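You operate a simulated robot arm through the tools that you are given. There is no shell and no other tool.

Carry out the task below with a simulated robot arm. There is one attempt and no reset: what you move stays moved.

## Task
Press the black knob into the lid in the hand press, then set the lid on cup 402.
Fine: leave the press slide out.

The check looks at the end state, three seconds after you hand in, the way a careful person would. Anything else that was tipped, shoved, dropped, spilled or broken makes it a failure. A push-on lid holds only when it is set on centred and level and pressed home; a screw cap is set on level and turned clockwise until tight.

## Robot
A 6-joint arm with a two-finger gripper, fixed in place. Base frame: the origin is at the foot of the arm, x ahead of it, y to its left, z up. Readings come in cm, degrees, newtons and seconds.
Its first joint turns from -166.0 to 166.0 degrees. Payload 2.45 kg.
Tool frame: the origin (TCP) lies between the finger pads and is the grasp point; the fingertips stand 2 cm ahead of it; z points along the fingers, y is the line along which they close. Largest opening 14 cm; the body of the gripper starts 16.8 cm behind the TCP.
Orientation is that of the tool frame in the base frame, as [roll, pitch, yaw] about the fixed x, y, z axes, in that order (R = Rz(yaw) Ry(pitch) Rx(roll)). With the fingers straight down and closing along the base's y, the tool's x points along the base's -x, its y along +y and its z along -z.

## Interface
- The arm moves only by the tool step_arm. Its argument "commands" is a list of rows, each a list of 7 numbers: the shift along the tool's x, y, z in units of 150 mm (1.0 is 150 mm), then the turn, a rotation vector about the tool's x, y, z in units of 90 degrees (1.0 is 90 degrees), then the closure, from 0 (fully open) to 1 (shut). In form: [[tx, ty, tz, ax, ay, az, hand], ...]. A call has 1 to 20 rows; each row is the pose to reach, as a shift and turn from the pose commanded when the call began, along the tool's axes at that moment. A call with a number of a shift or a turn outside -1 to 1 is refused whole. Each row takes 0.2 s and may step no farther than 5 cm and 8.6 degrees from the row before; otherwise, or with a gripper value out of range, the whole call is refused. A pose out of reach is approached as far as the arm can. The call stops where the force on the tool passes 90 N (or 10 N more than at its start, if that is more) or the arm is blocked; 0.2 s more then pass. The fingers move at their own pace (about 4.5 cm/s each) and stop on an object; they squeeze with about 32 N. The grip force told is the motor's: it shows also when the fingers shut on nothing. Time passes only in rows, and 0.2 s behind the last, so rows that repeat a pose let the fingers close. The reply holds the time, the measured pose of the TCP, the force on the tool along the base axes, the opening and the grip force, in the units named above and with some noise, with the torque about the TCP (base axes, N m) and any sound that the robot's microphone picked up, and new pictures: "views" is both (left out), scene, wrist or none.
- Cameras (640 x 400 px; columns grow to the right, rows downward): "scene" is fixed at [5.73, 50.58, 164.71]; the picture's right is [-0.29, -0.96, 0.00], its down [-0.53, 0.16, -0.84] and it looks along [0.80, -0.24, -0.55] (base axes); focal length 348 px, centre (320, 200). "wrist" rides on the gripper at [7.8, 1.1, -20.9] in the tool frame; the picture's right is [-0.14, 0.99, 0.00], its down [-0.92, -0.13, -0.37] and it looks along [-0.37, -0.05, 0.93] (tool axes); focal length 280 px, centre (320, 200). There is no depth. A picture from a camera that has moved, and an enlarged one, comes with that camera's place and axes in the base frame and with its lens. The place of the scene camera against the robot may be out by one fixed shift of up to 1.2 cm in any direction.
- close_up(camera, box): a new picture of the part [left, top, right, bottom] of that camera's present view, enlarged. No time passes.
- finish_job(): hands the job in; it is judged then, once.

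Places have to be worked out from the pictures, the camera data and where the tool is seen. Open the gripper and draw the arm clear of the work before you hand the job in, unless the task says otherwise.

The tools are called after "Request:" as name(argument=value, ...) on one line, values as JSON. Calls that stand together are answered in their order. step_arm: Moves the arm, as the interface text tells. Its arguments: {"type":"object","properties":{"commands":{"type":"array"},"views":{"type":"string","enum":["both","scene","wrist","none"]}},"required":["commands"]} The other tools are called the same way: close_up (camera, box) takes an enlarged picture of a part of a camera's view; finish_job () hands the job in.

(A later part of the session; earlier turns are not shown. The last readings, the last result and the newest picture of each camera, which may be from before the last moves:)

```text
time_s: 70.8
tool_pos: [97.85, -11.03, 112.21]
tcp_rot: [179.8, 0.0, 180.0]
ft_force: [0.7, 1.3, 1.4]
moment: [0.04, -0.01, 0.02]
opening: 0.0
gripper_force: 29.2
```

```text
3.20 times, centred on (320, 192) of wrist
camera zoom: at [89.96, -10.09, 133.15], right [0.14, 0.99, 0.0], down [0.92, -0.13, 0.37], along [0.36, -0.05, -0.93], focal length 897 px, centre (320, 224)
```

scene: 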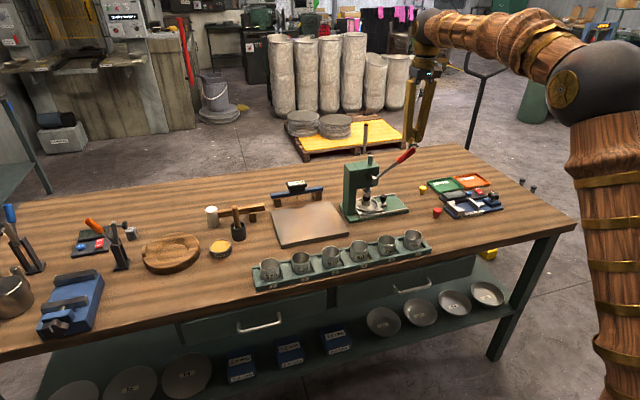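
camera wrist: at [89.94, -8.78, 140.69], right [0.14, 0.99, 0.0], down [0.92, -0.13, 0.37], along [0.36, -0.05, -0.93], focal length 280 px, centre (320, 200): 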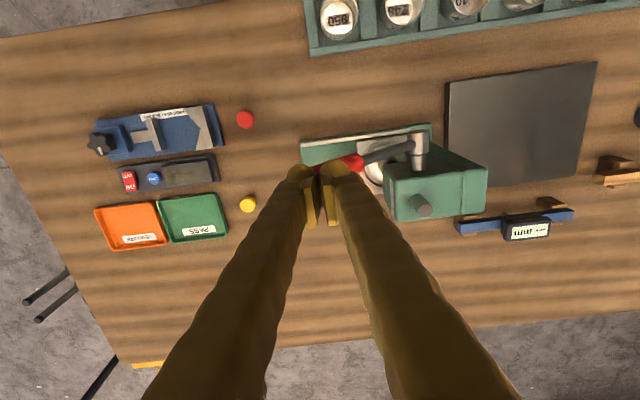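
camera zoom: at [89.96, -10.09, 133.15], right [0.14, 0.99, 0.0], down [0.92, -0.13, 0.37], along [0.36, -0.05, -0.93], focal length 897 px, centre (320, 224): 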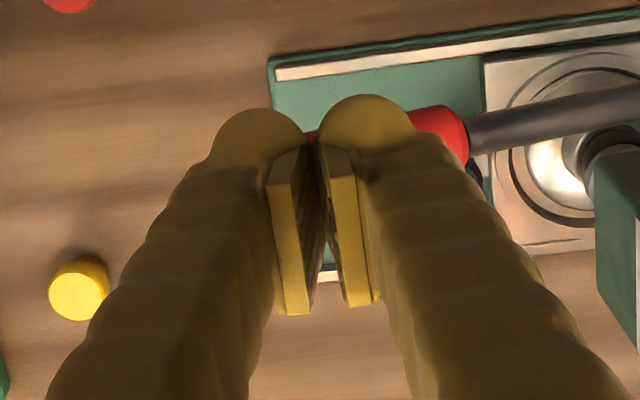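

Contact is good and stable. I push on in 2–3 mm steps.

Request:
step_arm(commands=[[0, -0.003, 0.013, 0, 0, 0, 1.0], [0, -0.006, 0.026, 0, 0, 0, 1.0], [0, -0.01, 0.04, 0, 0, 0, 1.0], [0, -0.01, 0.04, 0, 0, 0, 1.0]], views="none")

Request:
step_arm(commands=[[0, -0.003, 0.0133, 0, 0, 0, 1.0], [0, -0.003, 0.02, 0, 0, 0, 1.0], [0, -0.003, 0.02, 0, 0, 0, 1.0]], views="none")

```text
time_s: 71.8
tool_pos: [97.83, -11.35, 111.75]
tcp_rot: [179.9, 0.0, 179.9]
ft_force: [1.3, 2.2, 7.8]
moment: [-0.03, -0.02, 0.02]
opening: 0.0
gripper_force: 29.4
```

```text
time_s: 72.6
tool_pos: [97.86, -11.41, 111.45]
tcp_rot: [179.9, 0.1, 179.9]
ft_force: [4.0, -1.9, 20.2]
moment: [-0.29, -0.11, 0.02]
opening: 0.01
gripper_force: 29.4
```

Request:
step_arm(commands=[[0, 0, 0.0133, 0, 0, 0, 1.0], [0, 0, 0.02, 0, 0, 0, 1.0], [0, 0, 0.02, 0, 0, 0, 1.0]], views="none")

Request:
close_up(camera="scene", box=[366, 182, 386, 206])

```text
time_s: 73.4
tool_pos: [97.94, -11.39, 111.26]
tcp_rot: [179.8, 0.1, -180.0]
ft_force: [3.4, -7.6, 41.9]
moment: [-0.63, -0.11, 0.05]
opening: 0.02
gripper_force: 29.2
```

```text
16.00 times, centred on (376, 194) of scene
camera zoom: at [5.73, 50.58, 164.71], right [-0.29, -0.96, 0.0], down [-0.53, 0.16, -0.84], along [0.8, -0.24, -0.55], focal length 5571 px, centre (-576, 296)
```

zoom: 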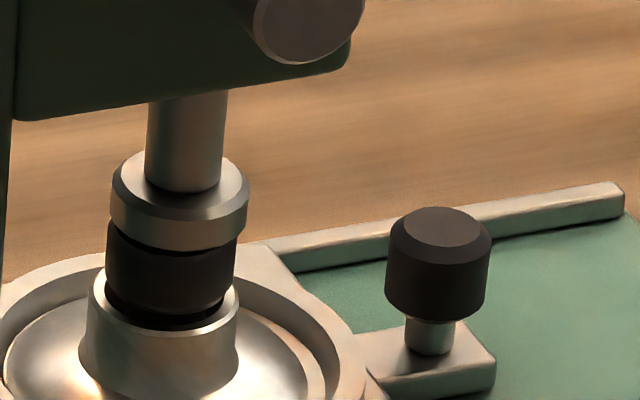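

Request:
step_arm(commands=[[0, 0, 0.0133, 0, 0, 0, 1.0], [0, 0, 0.024, 0, 0, 0, 1.0], [0, 0, 0.024, 0, 0, 0, 1.0]], views="none")

Request:
close_up(camera="scene", box=[366, 182, 386, 206])

Request:
close_up(camera="scene", box=[340, 125, 436, 215])

```text
time_s: 74.2
tool_pos: [97.81, -11.43, 111.06]
tcp_rot: [179.9, 0.2, 180.0]
ft_force: [1.4, -14.4, 72.2]
moment: [-1.08, -0.1, 0.01]
opening: 0.0
gripper_force: 30.0
```

```text
16.00 times, centred on (376, 194) of scene
camera zoom: at [5.73, 50.58, 164.71], right [-0.29, -0.96, 0.0], down [-0.53, 0.16, -0.84], along [0.8, -0.24, -0.55], focal length 5571 px, centre (-576, 296)
```

zoom: 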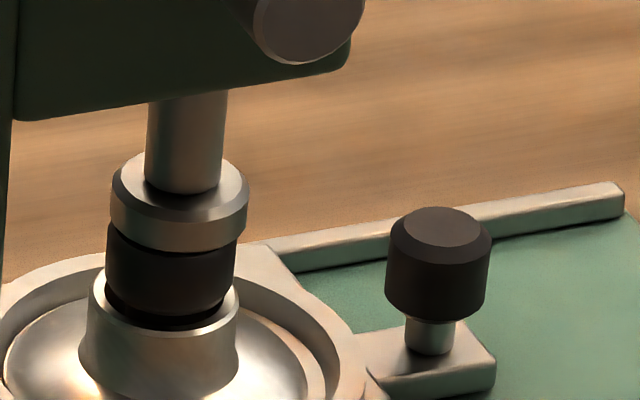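

```text
4.44 times, centred on (388, 170) of scene
camera zoom: at [5.73, 50.58, 164.71], right [-0.29, -0.96, 0.0], down [-0.53, 0.16, -0.84], along [0.8, -0.24, -0.55], focal length 1548 px, centre (18, 333)
```

zoom: 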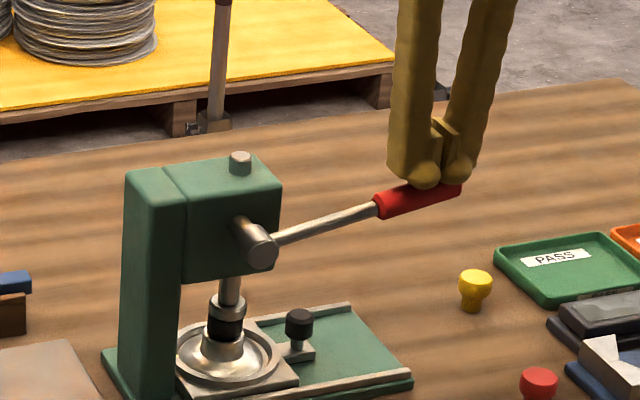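

At 72 N nothing moves any more, so the knob has bottomed out and is pressed home. I let the lever rise back gently and then lift clear.

Request:
step_arm(commands=[[0, 0, -0.04, 0, 0, 0, 1.0], [0, 0.01, -0.09, 0, 0, 0, 1.0], [0, 0.02, -0.15, 0, 0, 0, 1.0], [0, 0.04, -0.22, 0, 0, 0, 1.0], [0, 0.06, -0.3, 0, 0, 0, 1.0], [0, 0.08, -0.39, 0, 0, 0, 1.0], [0, 0.1, -0.5, 0, 0, 0, 1.0], [0, 0.1, -0.7, 0, 0, 0, 1.0], [0, 0.1, -0.8, 0, 0, 0, 1.0], [0, 0.1, -0.8, 0, 0, 0, 1.0]], views="scene")

Request:
close_up(camera="scene", box=[366, 182, 386, 206])

```text
time_s: 76.4
tool_pos: [97.82, -9.83, 122.77]
tcp_rot: [179.8, -0.1, -180.0]
ft_force: [0.4, -0.5, 0.3]
moment: [0.03, -0.02, -0.02]
opening: 0.03
gripper_force: 29.3
```

scene: 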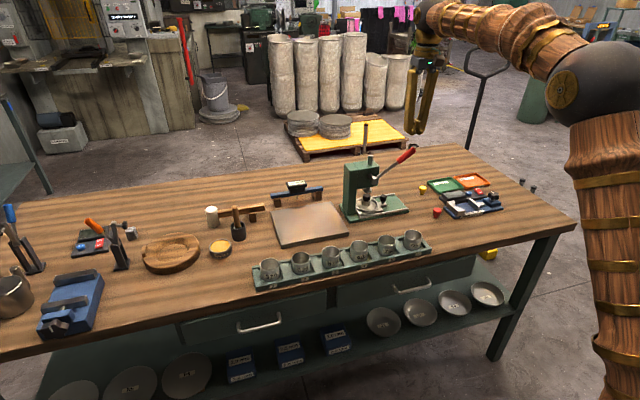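

```text
16.00 times, centred on (376, 194) of scene
camera zoom: at [5.73, 50.58, 164.71], right [-0.29, -0.96, 0.0], down [-0.53, 0.16, -0.84], along [0.8, -0.24, -0.55], focal length 5571 px, centre (-576, 296)
```

zoom: 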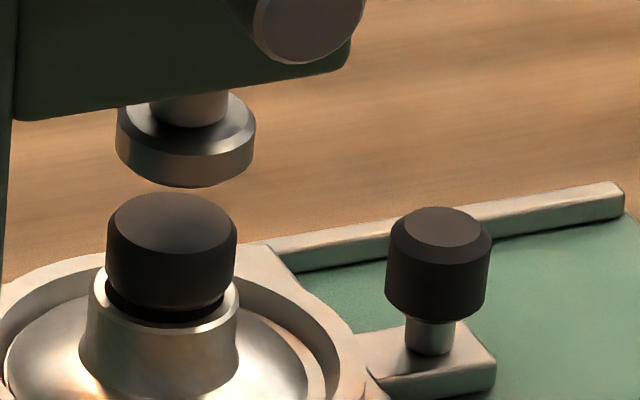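

The lever is back up and the knob is seated. Next I go around to regrip the slide handle, first moving out to -y and turning the tool back to closing along x.

Request:
step_arm(commands=[[-0.11, -0.25, 0, 0, 0, 0, 1.0], [-0.3, -0.45, 0, 0, 0, 0, 0.9], [-0.4433, -0.6667, 0, 0, 0, 0, 0.7], [-0.4433, -0.6667, 0, 0, 0, -0.09, 0.7], [-0.4433, -0.6667, 0, 0, 0, -0.18, 0.7], [-0.4433, -0.6667, 0, 0, 0, -0.27, 0.7], [-0.4433, -0.6667, 0, 0, 0, -0.36, 0.7], [-0.4433, -0.6667, 0, 0, 0, -0.45, 0.7], [-0.4433, -0.6667, 0, 0, 0, -0.54, 0.7], [-0.4433, -0.6667, 0, 0, 0, -0.63, 0.7], [-0.4433, -0.6667, 0, 0, 0, -0.72, 0.7], [-0.4433, -0.6667, 0, 0, 0, -0.81, 0.7], [-0.4433, -0.6667, 0, 0, 0, -0.9, 0.7], [-0.4433, -0.6667, 0, 0, 0, -0.99, 0.7], [-0.4433, -0.6667, 0, 0, 0, -1.0, 0.7], [-0.4433, -0.6667, 0, 0, 0, -1.0, 0.7]], views="none")

Request:
step_arm(commands=[[0, 0, 0.1, 0, -0.09, 0, 0.7], [0, 0, 0.3, 0, -0.18, 0, 0.7], [0, 0, 0.5, 0, -0.27, 0, 0.7], [0, 0, 0.7, 0, -0.36, 0, 0.7], [0, 0, 0.9, 0, -0.4444, 0, 0.7], [0, 0, 0.9, 0, -0.4444, 0, 0.7]], views="both")

```text
time_s: 79.8
tool_pos: [104.59, -19.86, 122.71]
tcp_rot: [-179.9, 0.2, -90.0]
ft_force: [0.6, 0.1, 0.3]
moment: [-0.02, 0.05, 0.01]
opening: 4.21
gripper_force: 0.0
```

```text
time_s: 81.2
tool_pos: [104.37, -19.91, 109.25]
tcp_rot: [180.0, 40.2, -90.0]
ft_force: [0.1, 0.0, 0.4]
moment: [-0.04, -0.01, -0.03]
opening: 4.21
gripper_force: 0.0
camera wrist: at [103.29, -39.32, 120.18], right [-0.99, 0.11, 0.09], down [0.13, 0.47, 0.88], along [0.05, 0.88, -0.47], focal length 280 px, centre (320, 200)
```

scene: 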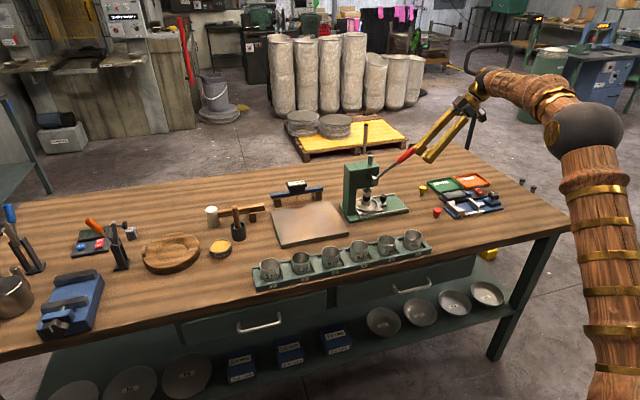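
wrist: 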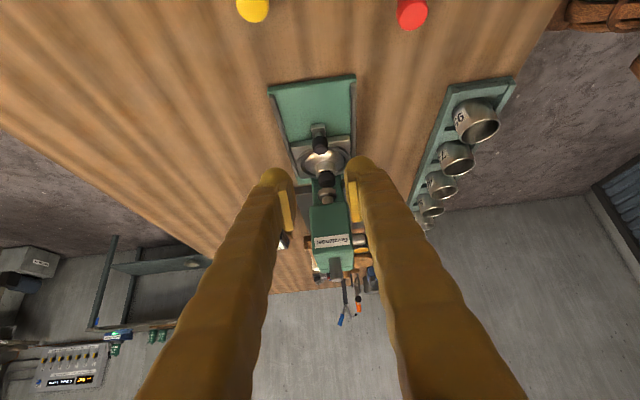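

I advance along the tool axis toward the slide handle, stopping about 7.5 cm short to check alignment.

Request:
step_arm(commands=[[-0.0548, -0.003, 0.25, 0, 0, 0, 0.7], [-0.0548, -0.003, 0.5, 0, 0, 0, 0.7], [-0.0548, -0.003, 0.75, 0, 0, 0, 0.7], [-0.0548, -0.003, 0.93, 0, 0, 0, 0.7], [-0.0548, -0.003, 0.93, 0, 0, 0, 0.7]], views="none")

Request:
close_up(camera="wrist", box=[220, 110, 420, 235])

Request:
close_up(camera="scene", box=[350, 140, 430, 210])

```text
time_s: 82.4
tool_pos: [104.4, -10.23, 99.11]
tcp_rot: [-179.9, 40.0, -89.9]
ft_force: [0.1, -1.2, -0.5]
moment: [0.01, 0.03, -0.02]
opening: 4.22
gripper_force: 0.0
```

```text
3.20 times, centred on (320, 172) of wrist
camera zoom: at [103.24, -29.74, 110.02], right [-0.99, 0.11, 0.09], down [0.13, 0.47, 0.88], along [0.05, 0.88, -0.48], focal length 897 px, centre (320, 288)
```

zoom: 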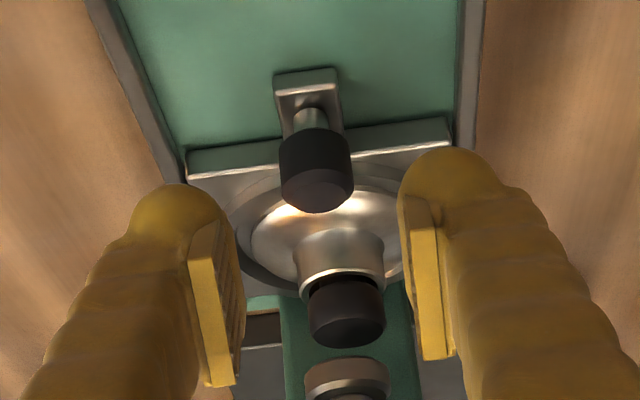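

```text
5.71 times, centred on (390, 175) of scene
camera zoom: at [5.73, 50.58, 164.71], right [-0.29, -0.96, 0.0], down [-0.53, 0.16, -0.84], along [0.8, -0.24, -0.55], focal length 1990 px, centre (-80, 343)
```

zoom: 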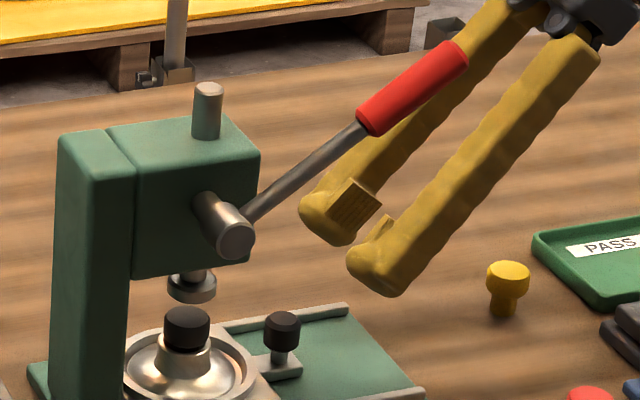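

The handle is centred in view. I complete the approach and close on it.

Request:
step_arm(commands=[[0, -0.004, 0.2, 0, 0, 0, 0.7], [0, -0.004, 0.38, 0, 0, 0, 0.7], [0.002, -0.004, 0.47, 0, 0, 0, 0.7], [0.003, -0.004, 0.5066, 0, 0, 0, 0.7], [0.003, -0.004, 0.5066, 0, 0, 0, 0.7]], views="none")

Request:
close_up(camera="wrist", box=[240, 130, 400, 230])

Request:
close_up(camera="scene", box=[350, 160, 414, 210])

```text
time_s: 83.6
tool_pos: [104.58, -5.3, 93.17]
tcp_rot: [180.0, 40.0, -90.0]
ft_force: [-0.5, 0.2, -0.1]
moment: [0.01, 0.03, 0.02]
opening: 4.21
gripper_force: 0.1
```

```text
4.00 times, centred on (320, 180) of wrist
camera zoom: at [103.4, -24.86, 104.14], right [-0.99, 0.11, 0.09], down [0.13, 0.47, 0.88], along [0.05, 0.88, -0.48], focal length 1122 px, centre (320, 280)
```

zoom: 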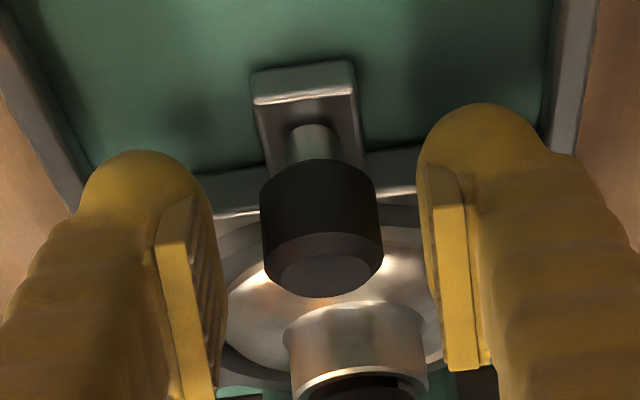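

```text
8.00 times, centred on (382, 185) of scene
camera zoom: at [5.73, 50.58, 164.71], right [-0.29, -0.96, 0.0], down [-0.53, 0.16, -0.84], along [0.8, -0.24, -0.55], focal length 2786 px, centre (-176, 320)
```

zoom: 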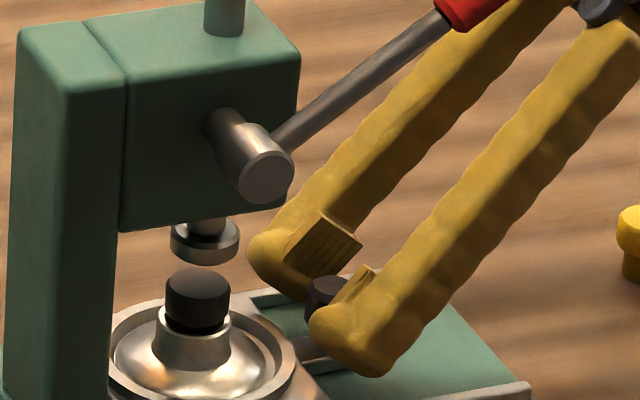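

Request:
step_arm(commands=[[0, 0, 0, 0, 0, 0, 0.85], [0, 0, 0, 0, 0, 0, 0.95], [0, 0, 0, 0, 0, 0, 0.95], [0, 0, 0, 0, 0, 0, 0.95], [0.0128, 0, -0.0107, 0, 0, 0, 0.95], [0.0357, 0, -0.03, 0, 0, 0, 0.95], [0.0664, 0, -0.0557, 0, 0, 0, 0.95], [0.097, 0, -0.0814, 0, 0, 0, 0.95], [0.1277, 0, -0.1071, 0, 0, 0, 0.95], [0.1277, 0, -0.1071, 0, 0, 0, 0.95]], views="none")

Request:
close_up(camera="scene", box=[350, 160, 414, 210])

```text
time_s: 85.8
tool_pos: [104.51, -7.72, 93.34]
tcp_rot: [179.8, 40.1, -90.1]
ft_force: [-48.8, 0.6, -10.6]
moment: [0.09, 0.59, -0.05]
opening: 2.25
gripper_force: 44.9
```

```text
8.00 times, centred on (382, 185) of scene
camera zoom: at [5.73, 50.58, 164.71], right [-0.29, -0.96, 0.0], down [-0.53, 0.16, -0.84], along [0.8, -0.24, -0.55], focal length 2786 px, centre (-176, 320)
```

zoom: 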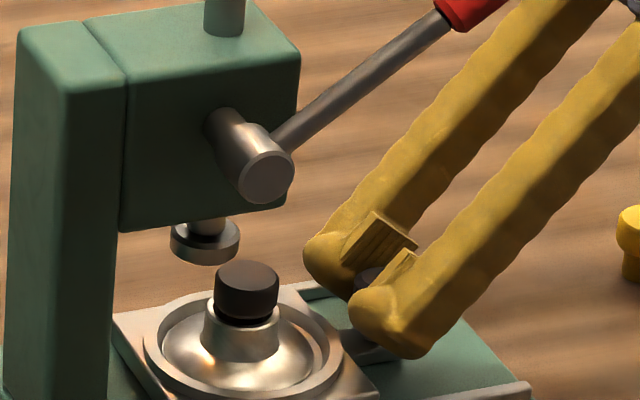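

The slide is coming out. I relieve the side force (-1.9 mm in x) and keep pulling.

Request:
step_arm(commands=[[0, 0.0063, 0, 0, 0, 0, 0.95], [0, 0.0127, 0, 0, 0, 0, 0.95], [0.0255, 0.0127, -0.0214, 0, 0, 0, 0.95], [0.0562, 0.0127, -0.0471, 0, 0, 0, 0.95], [0.0868, 0.0127, -0.0728, 0, 0, 0, 0.95], [0.1174, 0.0127, -0.0986, 0, 0, 0, 0.95], [0.1277, 0.0127, -0.1071, 0, 0, 0, 0.95], [0.1277, 0.0127, -0.1071, 0, 0, 0, 0.95]], views="none")

```text
time_s: 87.6
tool_pos: [104.5, -10.31, 93.27]
tcp_rot: [-179.8, 40.1, -90.0]
ft_force: [22.3, -0.1, -16.2]
moment: [-0.02, -0.28, 0.03]
opening: 2.27
gripper_force: 44.6
```

Request:
step_arm(commands=[[0, -0.0055, 0, 0, 0, 0, 0.95], [0.0255, -0.0055, -0.0214, 0, 0, 0, 0.95], [0.0562, -0.0055, -0.0471, 0, 0, 0, 0.95], [0.0868, -0.0055, -0.0728, 0, 0, 0, 0.95], [0.1174, -0.0055, -0.0986, 0, 0, 0, 0.95], [0.1277, -0.0055, -0.1071, 0, 0, 0, 0.95], [0.1277, -0.0055, -0.1071, 0, 0, 0, 0.95]], views="none")

```text
time_s: 89.2
tool_pos: [104.45, -12.85, 93.15]
tcp_rot: [-179.9, 40.1, -89.9]
ft_force: [17.8, -1.2, 0.9]
moment: [-0.05, -0.26, 0.01]
opening: 2.26
gripper_force: 45.4
```

Request:
step_arm(commands=[[0, -0.0045, 0, 0, 0, 0, 0.95], [0.0255, -0.0045, -0.0214, 0, 0, 0, 0.95], [0.0562, -0.0045, -0.0471, 0, 0, 0, 0.95], [0.0868, -0.0045, -0.0728, 0, 0, 0, 0.95], [0.1072, -0.0045, -0.09, 0, 0, 0, 0.95], [0.1174, -0.0045, -0.0986, 0, 0, 0, 0.95], [0.1174, -0.0045, -0.0986, 0, 0, 0, 0.95]], views="none")

Request:
close_up(camera="scene", box=[350, 160, 430, 215])

```text
time_s: 90.8
tool_pos: [104.57, -15.06, 93.25]
tcp_rot: [179.9, 40.1, -89.9]
ft_force: [-24.9, -0.6, 5.6]
moment: [0.01, 0.37, 0.0]
opening: 2.24
gripper_force: 45.0
```

```text
7.27 times, centred on (390, 188) of scene
camera zoom: at [5.73, 50.58, 164.71], right [-0.29, -0.96, 0.0], down [-0.53, 0.16, -0.84], along [0.8, -0.24, -0.55], focal length 2532 px, centre (-189, 291)
```

zoom: 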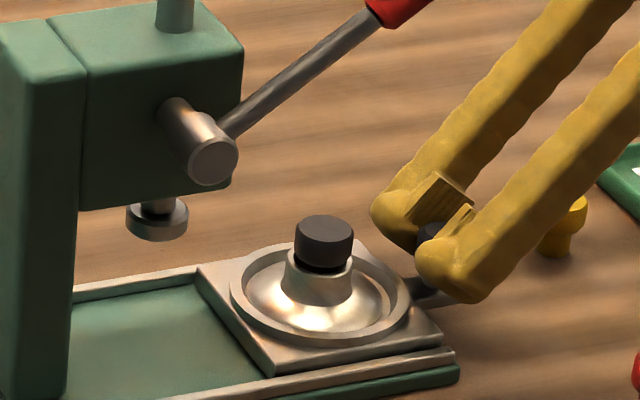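

The slide is practically all the way out. I ease out the last 2 mm, release, and back off along the tool axis.

Request:
step_arm(commands=[[0, 0.0066, 0, 0, 0, 0, 0.95], [0.0102, 0.0066, -0.0086, 0, 0, 0, 0.95], [0.0102, 0.0066, -0.0086, 0, 0, 0, 0.95], [0.0102, 0.0066, -0.0086, 0, 0, 0, 0.8], [0.0102, 0.0066, -0.0086, 0, 0, 0, 0.7], [0.0102, 0.0066, -0.0086, 0, 0, 0, 0.7], [0.0102, 0.0066, -0.1, 0, 0, 0, 0.7], [0.0102, 0.0066, -0.35, 0, 0, 0, 0.7], [0.0102, 0.0066, -0.6, 0, 0, 0, 0.7], [0.0102, 0.0066, -0.6, 0, 0, 0, 0.7]], views="both")

Request:
close_up(camera="scene", box=[386, 186, 402, 198])

Request:
close_up(camera="wrist", box=[220, 110, 420, 235])

```text
time_s: 93.0
tool_pos: [104.39, -21.05, 100.03]
tcp_rot: [180.0, 40.1, -90.0]
ft_force: [-0.3, -1.0, -0.2]
moment: [0.01, 0.01, -0.02]
opening: 4.2
gripper_force: 0.0
camera wrist: at [103.23, -40.58, 110.96], right [-0.99, 0.11, 0.09], down [0.13, 0.47, 0.88], along [0.05, 0.88, -0.48], focal length 280 px, centre (320, 200)
```

scene: 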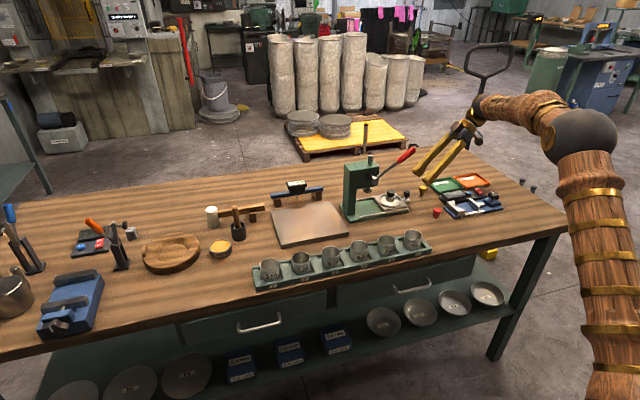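
wrist: 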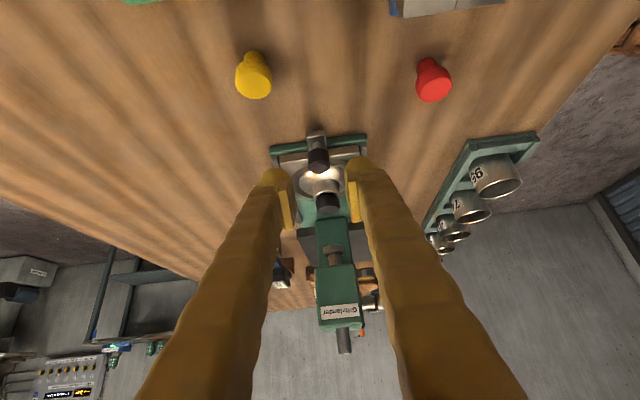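

```text
16.00 times, centred on (394, 192) of scene
camera zoom: at [5.73, 50.58, 164.71], right [-0.29, -0.96, 0.0], down [-0.53, 0.16, -0.84], along [0.8, -0.24, -0.55], focal length 5571 px, centre (-864, 328)
```

zoom: 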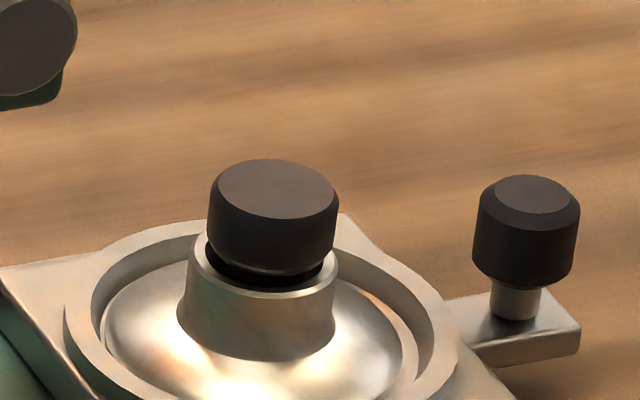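

```text
3.20 times, centred on (320, 172) of wrist
camera zoom: at [103.23, -40.58, 110.96], right [-0.99, 0.11, 0.09], down [0.13, 0.47, 0.88], along [0.05, 0.88, -0.48], focal length 897 px, centre (320, 288)
```

zoom: 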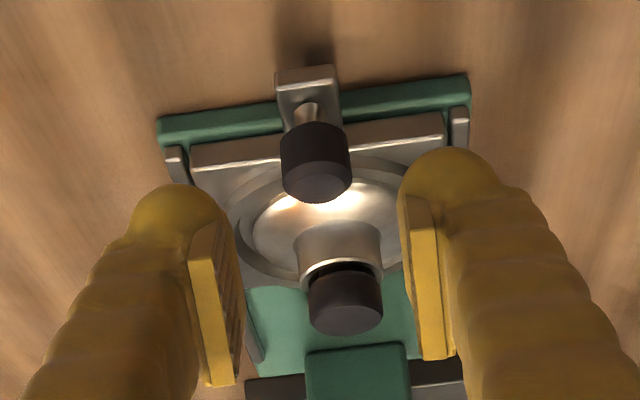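

The slide is out, the lever is up, and the knob is about 0.84 cm lower than before pressing (top ≈95.0) and upright. I move to a 25° pre-grasp pose in line with the lid's knob.

Request:
step_arm(commands=[[-0.15, 0.002, 0.02, 0, 0, 0, 0.7], [-0.35, 0.004, 0.14, 0, 0.08, 0, 0.7], [-0.5, 0.0067, 0.23, 0, 0.1667, 0, 0.7], [-0.5803, 0.0067, 0.2781, 0, 0.1667, 0, 0.7], [-0.5803, 0.0067, 0.2781, 0, 0.1667, 0, 0.7]], views="none")

Request:
close_up(camera="wrist", box=[220, 90, 420, 215])

```text
time_s: 94.2
tool_pos: [104.33, -11.76, 102.41]
tcp_rot: [-180.0, 25.0, -89.9]
ft_force: [-0.1, 0.1, 0.3]
moment: [0.01, 0.04, -0.04]
opening: 4.23
gripper_force: 0.0
```

```text
3.20 times, centred on (320, 152) of wrist
camera zoom: at [103.11, -27.7, 118.0], right [-0.99, 0.12, 0.06], down [0.13, 0.68, 0.72], along [0.05, 0.72, -0.69], focal length 897 px, centre (320, 352)
```

zoom: 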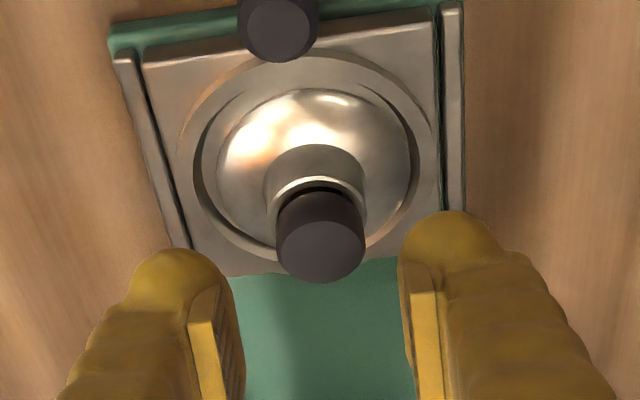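

The knob is centred at about (104.2, -8.4). I advance along the tool axis so the open fingers come around the knob head at TCP z≈95.2.

Request:
step_arm(commands=[[0, 0.007, 0.2, 0, 0, 0, 0.7], [0, 0.007, 0.36, 0, 0, 0, 0.7], [-0.0026, 0.007, 0.46, 0, 0, 0, 0.7], [-0.0026, 0.007, 0.51, 0, 0, 0, 0.7], [-0.0026, 0.007, 0.5308, 0, 0, 0, 0.7], [-0.0026, 0.007, 0.5308, 0, 0, 0, 0.7]], views="none")

Request:
close_up(camera="wrist", box=[256, 130, 384, 210])

Request:
close_up(camera="scene", box=[376, 175, 412, 205])

```text
time_s: 95.6
tool_pos: [104.26, -8.38, 95.28]
tcp_rot: [-179.9, 25.0, -90.1]
ft_force: [0.1, -0.2, -0.2]
moment: [0.01, 0.03, 0.01]
opening: 4.17
gripper_force: 0.1
```

```text
5.00 times, centred on (320, 170) of wrist
camera zoom: at [103.04, -24.33, 110.83], right [-0.99, 0.12, 0.06], down [0.13, 0.68, 0.72], along [0.05, 0.73, -0.69], focal length 1402 px, centre (320, 350)
```

zoom: 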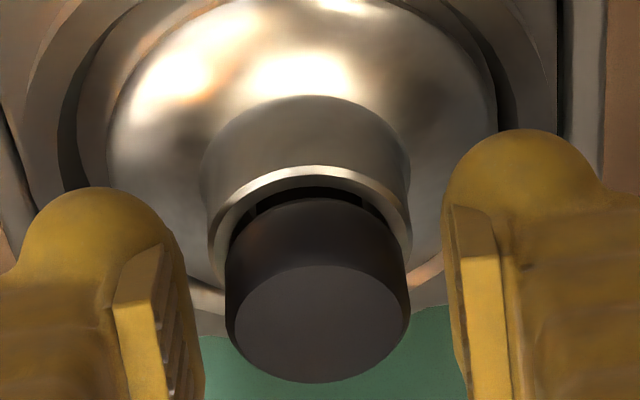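

```text
13.33 times, centred on (394, 190) of scene
camera zoom: at [5.73, 50.58, 164.71], right [-0.29, -0.96, 0.0], down [-0.53, 0.16, -0.84], along [0.8, -0.24, -0.55], focal length 4642 px, centre (-667, 333)
```

zoom: 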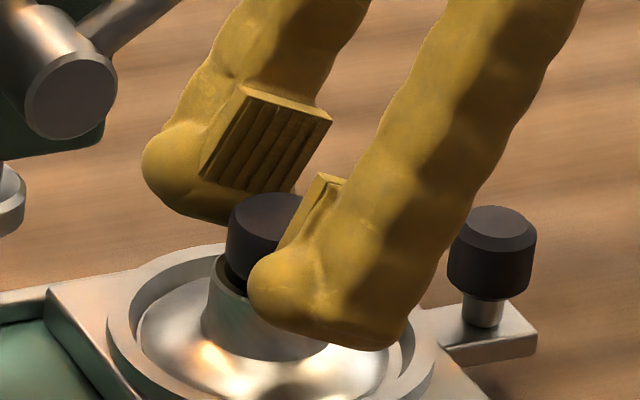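

The fingers straddle the head with its top at TCP level. I close and see at what opening they stop.

Request:
step_arm(commands=[[0, 0, 0, 0, 0, 0, 0.78], [0, 0, 0, 0, 0, 0, 0.85], [0, 0, 0, 0, 0, 0, 0.93], [0, 0, 0, 0, 0, 0, 0.95], [0, 0, 0, 0, 0, 0, 0.95]], views="none")

Request:
close_up(camera="wrist", box=[256, 130, 384, 210])

Request:
close_up(camera="scene", box=[376, 175, 412, 205])

```text
time_s: 96.8
tool_pos: [104.2, -8.31, 95.36]
tcp_rot: [180.0, 25.0, -90.1]
ft_force: [3.4, -1.2, 0.2]
moment: [0.02, -0.12, -0.04]
opening: 2.68
gripper_force: 31.9
```

```text
5.00 times, centred on (320, 170) of wrist
camera zoom: at [103.04, -24.34, 110.83], right [-0.99, 0.12, 0.06], down [0.13, 0.68, 0.72], along [0.05, 0.72, -0.69], focal length 1402 px, centre (320, 350)
```

zoom: 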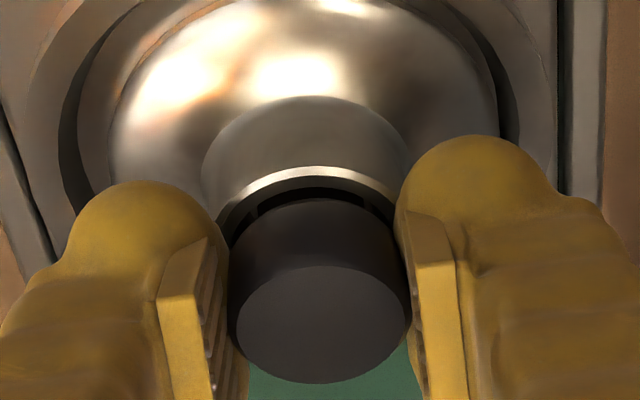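

```text
13.33 times, centred on (394, 190) of scene
camera zoom: at [5.73, 50.58, 164.71], right [-0.29, -0.96, 0.0], down [-0.53, 0.16, -0.84], along [0.8, -0.24, -0.55], focal length 4642 px, centre (-667, 333)
```

zoom: 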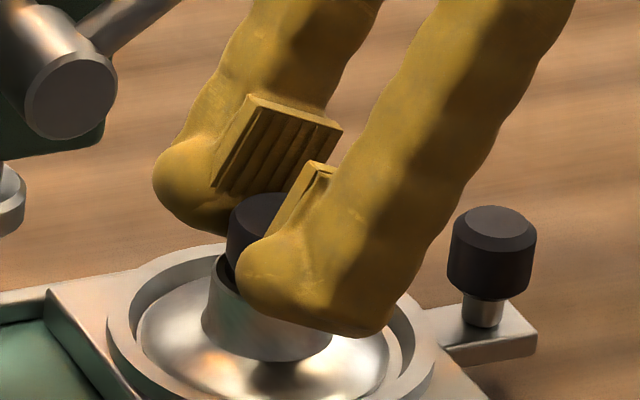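

The opening of 2.68 means the pads are on the knob head. I lift slowly and check that the lid comes up with the knob.

Request:
step_arm(commands=[[-0.007, 0, -0.0151, 0, 0, 0, 0.95], [-0.0211, 0, -0.0453, 0, 0, 0, 0.95], [-0.0493, 0, -0.1057, 0, 0, 0, 0.95], [-0.0845, 0, -0.1813, 0, 0, 0, 0.95], [-0.0845, 0, -0.1813, 0, 0, 0, 0.95]], views="none")

Request:
close_up(camera="wrist", box=[230, 90, 410, 210])

Request:
close_up(camera="scene", box=[366, 165, 426, 210])

```text
time_s: 98.0
tool_pos: [104.13, -8.36, 98.34]
tcp_rot: [-179.9, 25.1, -90.0]
ft_force: [0.3, 0.7, 0.2]
moment: [-0.02, 0.03, -0.02]
opening: 2.67
gripper_force: 32.2
```

```text
3.33 times, centred on (320, 150) of wrist
camera zoom: at [103.02, -24.33, 113.85], right [-0.99, 0.13, 0.06], down [0.13, 0.68, 0.72], along [0.05, 0.72, -0.69], focal length 935 px, centre (320, 367)
```

zoom: 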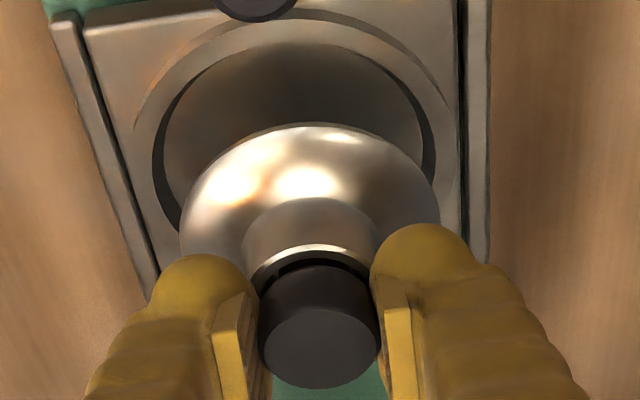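

```text
8.89 times, centred on (396, 188) of scene
camera zoom: at [5.73, 50.58, 164.71], right [-0.29, -0.96, 0.0], down [-0.53, 0.16, -0.84], along [0.8, -0.24, -0.55], focal length 3095 px, centre (-356, 311)
```

zoom: 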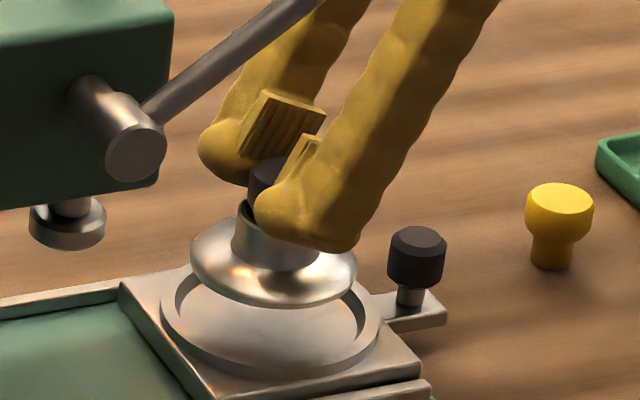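

The lid comes up level with the knob. I raise it a bit more, back out toward -y past the slide handle, and then swing over toward the cups with plenty of height.

Request:
step_arm(commands=[[-0.0423, 0, -0.0907, 0, 0, 0, 0.95], [-0.0985, 0, -0.2115, 0, 0, 0, 0.95], [0.05, 0, -0.2807, 0, 0, 0, 0.95], [0.25, 0, -0.374, 0, 0, 0, 0.95], [0.45, 0, -0.4672, 0, 0, 0, 0.95], [0.6024, 0, -0.5383, 0, 0, 0, 0.95], [0.6024, 0, -0.5383, 0, 0, 0, 0.95]], views="none")

Request:
step_arm(commands=[[-0.04, 0.2, -0.08, 0, 0, 0, 0.95], [-0.08, 0.45, -0.16, 0, 0, 0, 0.95], [-0.12, 0.72, -0.24, 0, 0, 0, 0.95], [-0.16, 1.0, -0.34, 0, 0, 0, 0.95], [-0.16, 1.0, -0.34, 0, 0, 0, 0.95]], views="both")

```text
time_s: 99.6
tool_pos: [104.2, -19.97, 101.62]
tcp_rot: [-180.0, 25.1, -90.0]
ft_force: [-0.5, -0.2, -0.7]
moment: [0.0, -0.01, -0.03]
opening: 2.67
gripper_force: 31.6
```

```text
time_s: 100.8
tool_pos: [89.29, -19.99, 107.24]
tcp_rot: [180.0, 25.1, -90.0]
ft_force: [0.0, 0.3, -0.5]
moment: [-0.01, 0.02, 0.01]
opening: 2.67
gripper_force: 31.5
camera wrist: at [87.98, -35.93, 122.86], right [-0.99, 0.12, 0.06], down [0.13, 0.68, 0.72], along [0.05, 0.73, -0.69], focal length 280 px, centre (320, 200)
```

scene: 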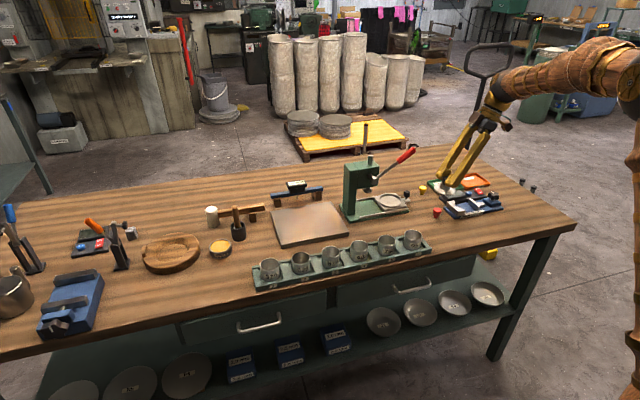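
wrist: 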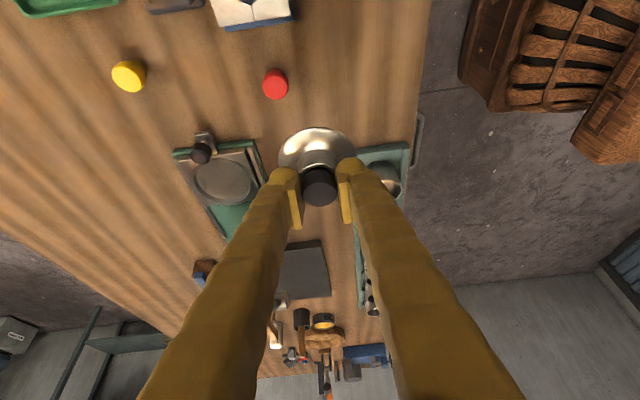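

The lid is secure. I keep going: to x≈80 first, then +y toward the cup rack at z≈111.

Request:
step_arm(commands=[[-0.03, 0.3, -0.06, 0, 0, 0, 0.95], [-0.06, 0.62, -0.12, 0, 0, 0, 0.95], [-0.3, 0.62, -0.05, 0, 0, 0, 0.95], [-0.55, 0.62, 0.02, 0, 0, 0, 0.95], [-0.8, 0.62, 0.1, 0, 0, 0, 0.95], [-0.9586, 0.62, 0.1527, 0, 0, 0, 0.95], [-0.9586, 0.62, 0.1527, 0, 0, 0, 0.95]], views="both")

Request:
close_up(camera="wrist", box=[240, 110, 420, 290])

```text
time_s: 102.4
tool_pos: [80.05, -5.89, 111.35]
tcp_rot: [-180.0, 25.1, -89.9]
ft_force: [-0.4, -0.3, -0.9]
moment: [0.01, -0.02, -0.01]
opening: 2.67
gripper_force: 32.0
camera wrist: at [78.85, -21.94, 126.96], right [-0.99, 0.12, 0.06], down [0.13, 0.68, 0.72], along [0.05, 0.73, -0.69], focal length 280 px, centre (320, 200)
```

scene: 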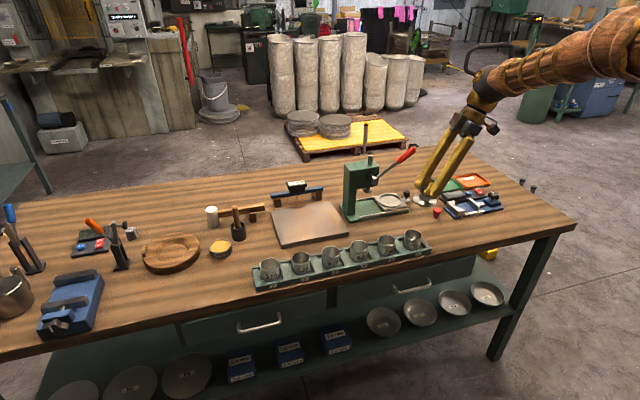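
wrist: 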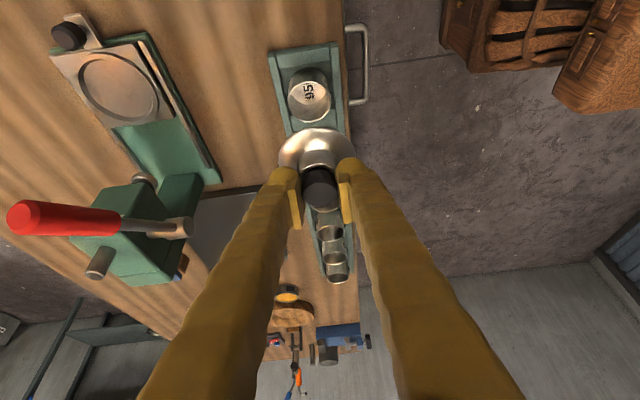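

```text
2.22 times, centred on (330, 200) of wrist
camera zoom: at [78.85, -21.94, 126.96], right [-0.99, 0.12, 0.06], down [0.13, 0.68, 0.72], along [0.05, 0.73, -0.69], focal length 623 px, centre (298, 200)
```

zoom: 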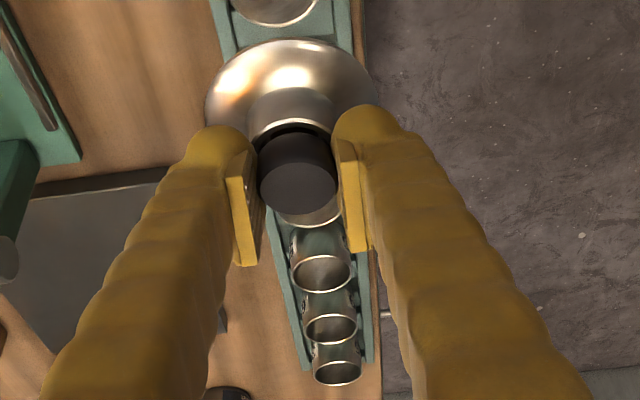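

Cup 950 (slot 6) shows at about (80.5, -5.5). I move on in +y so that cup 402 comes into clear view in front of the lid.

Request:
step_arm(commands=[[-0.25, 0, 0.1166, 0, 0, 0, 0.95], [-0.5, 0, 0.2332, 0, 0, 0, 0.95], [-0.75, 0, 0.3497, 0, 0, 0, 0.95], [-0.9667, 0, 0.4508, 0, 0, 0, 0.95], [-0.9667, 0, 0.4508, 0, 0, 0, 0.95]], views="none")

Request:
step_arm(commands=[[-0.13, 0, 0.06, 0, 0, 0, 0.95], [-0.2538, 0, 0.1183, 0, 0, 0, 0.95], [-0.2538, 0, 0.1183, 0, 0, 0, 0.95]], views="both")

Request:
close_up(camera="wrist", box=[230, 40, 410, 220])

```text
time_s: 103.6
tool_pos: [79.87, 10.0, 111.42]
tcp_rot: [180.0, 25.2, -90.0]
ft_force: [0.0, 0.0, -0.5]
moment: [-0.01, 0.01, 0.01]
opening: 2.63
gripper_force: 31.8
```

```text
time_s: 104.4
tool_pos: [79.93, 14.2, 111.52]
tcp_rot: [-180.0, 25.2, -90.0]
ft_force: [0.1, 0.3, -0.9]
moment: [0.0, 0.03, 0.02]
opening: 2.71
gripper_force: 31.8
camera wrist: at [78.76, -1.76, 127.02], right [-0.99, 0.13, 0.06], down [0.13, 0.68, 0.72], along [0.05, 0.73, -0.69], focal length 280 px, centre (320, 200)
```

scene: 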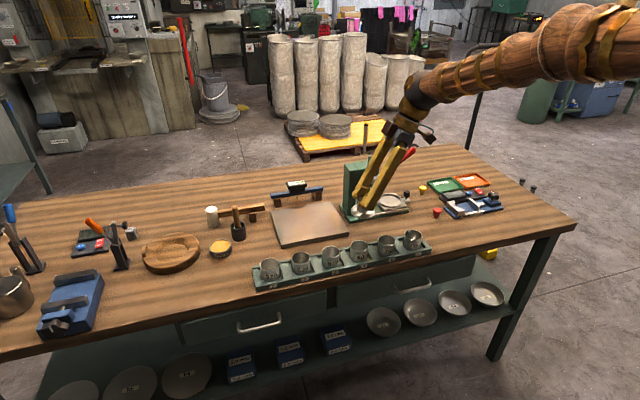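
wrist: 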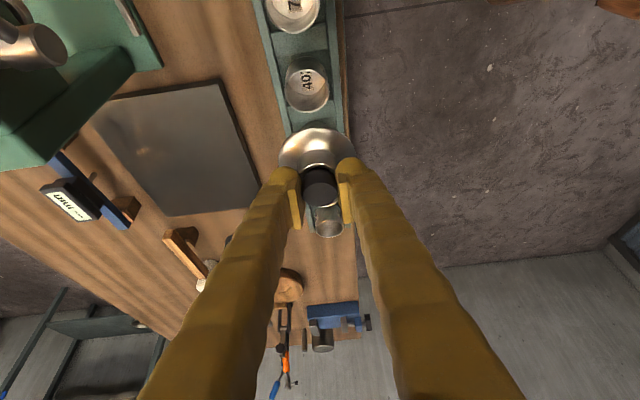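

```text
2.22 times, centred on (320, 130) of wrist
camera zoom: at [78.76, -1.76, 127.02], right [-0.99, 0.13, 0.06], down [0.13, 0.68, 0.72], along [0.05, 0.73, -0.69], focal length 623 px, centre (320, 356)
```

zoom: 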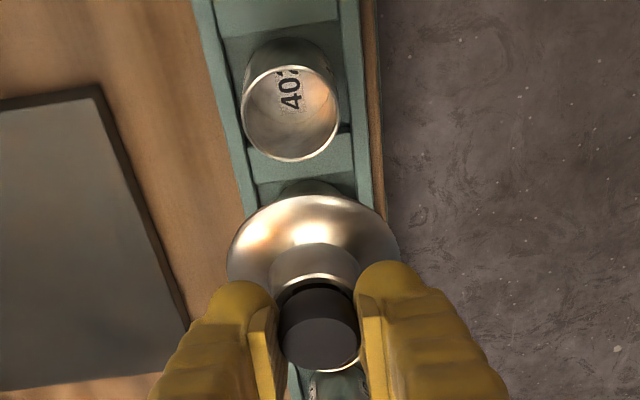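

Request:
close_up(camera="scene", box=[340, 230, 380, 260])

Request:
close_up(camera="wrist", box=[260, 50, 360, 112])

Request:
close_up(camera="scene", box=[360, 170, 430, 220])

```text
13.33 times, centred on (360, 245) of scene
camera zoom: at [5.73, 50.58, 164.71], right [-0.29, -0.96, 0.0], down [-0.53, 0.16, -0.84], along [0.8, -0.24, -0.55], focal length 4642 px, centre (-213, -400)
```

zoom: 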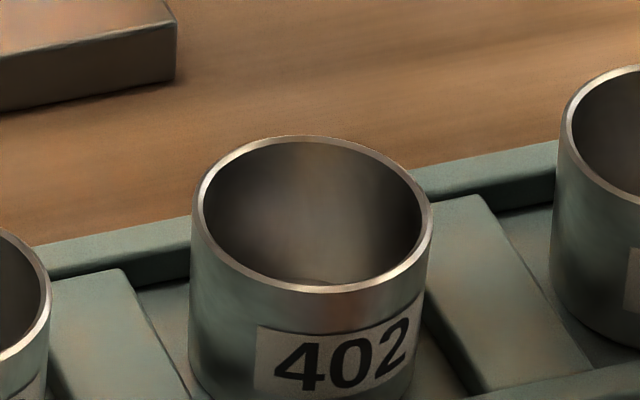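

```text
6.40 times, centred on (310, 81) of wrist
camera zoom: at [78.76, -1.76, 127.02], right [-0.99, 0.13, 0.06], down [0.13, 0.68, 0.72], along [0.05, 0.73, -0.69], focal length 1794 px, centre (384, 962)
```

zoom: 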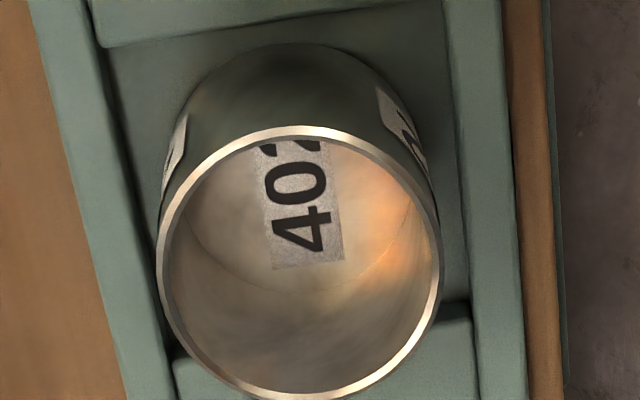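

```text
8.00 times, centred on (395, 195) of scene
camera zoom: at [5.73, 50.58, 164.71], right [-0.29, -0.96, 0.0], down [-0.53, 0.16, -0.84], along [0.8, -0.24, -0.55], focal length 2786 px, centre (-280, 240)
```

zoom: 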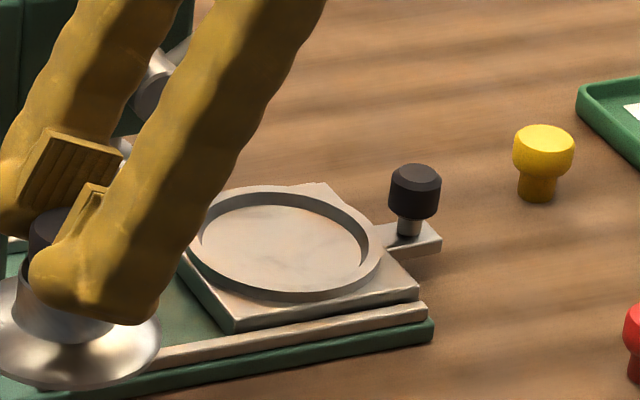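

From both cameras, cup 402's rim centre is at about (80.4, 14.0) with its rim at z≈93.4. I move the lid over it and down to about 3 cm above the rim for a check.

Request:
step_arm(commands=[[0.08, -0.03, 0.16, 0, 0, 0, 0.95], [0.17, -0.03, 0.35, 0, 0, 0, 0.95], [0.25, -0.03, 0.52, 0, 0, 0, 0.95], [0.299, -0.03, 0.6256, 0, 0, 0, 0.95], [0.299, -0.03, 0.6256, 0, 0, 0, 0.95]], views="both")

Request:
close_up(camera="scene", box=[335, 205, 391, 265])

Request:
close_up(camera="wrist", box=[240, 90, 400, 210])

```text
time_s: 105.6
tool_pos: [80.39, 14.09, 101.0]
tcp_rot: [179.9, 25.1, -90.0]
ft_force: [-0.6, 0.4, -1.3]
moment: [-0.04, 0.02, 0.01]
opening: 2.67
gripper_force: 31.8
camera wrist: at [79.25, -1.9, 116.63], right [-0.99, 0.13, 0.06], down [0.13, 0.68, 0.72], along [0.05, 0.73, -0.69], focal length 280 px, centre (320, 200)
```

scene: 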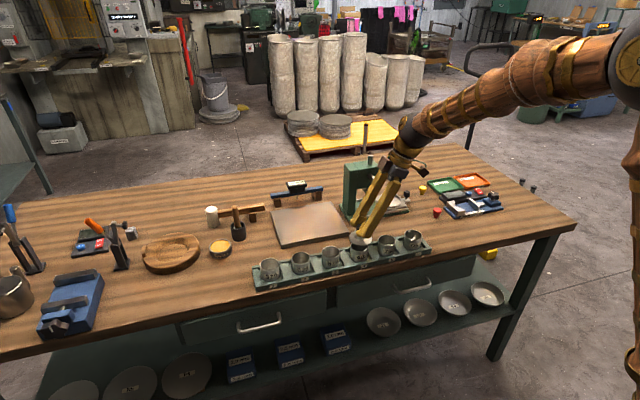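
wrist: 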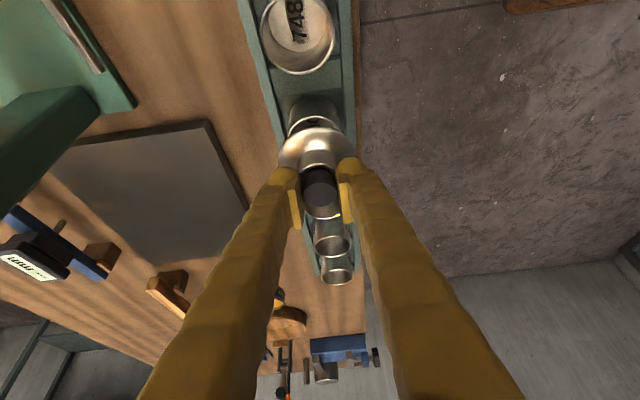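

```text
6.67 times, centred on (363, 235) of scene
camera zoom: at [5.73, 50.58, 164.71], right [-0.29, -0.96, 0.0], down [-0.53, 0.16, -0.84], along [0.8, -0.24, -0.55], focal length 2321 px, centre (33, -33)
```

zoom: 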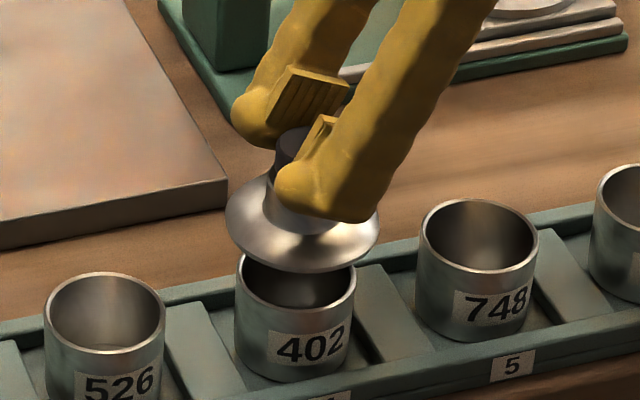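

```text
3.33 times, centred on (320, 150) of wrist
camera zoom: at [79.25, -1.9, 116.63], right [-0.99, 0.13, 0.06], down [0.13, 0.68, 0.72], along [0.05, 0.73, -0.69], focal length 935 px, centre (320, 367)
```

zoom: 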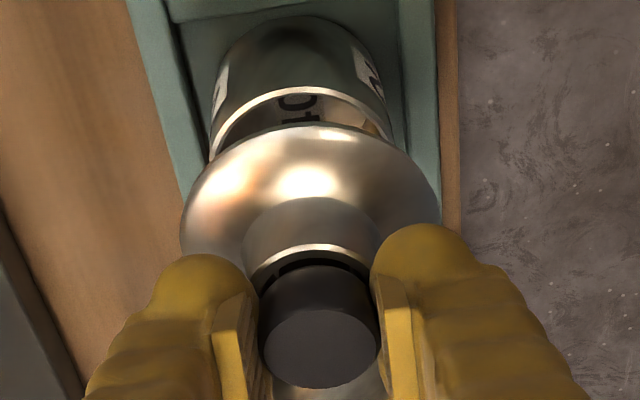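

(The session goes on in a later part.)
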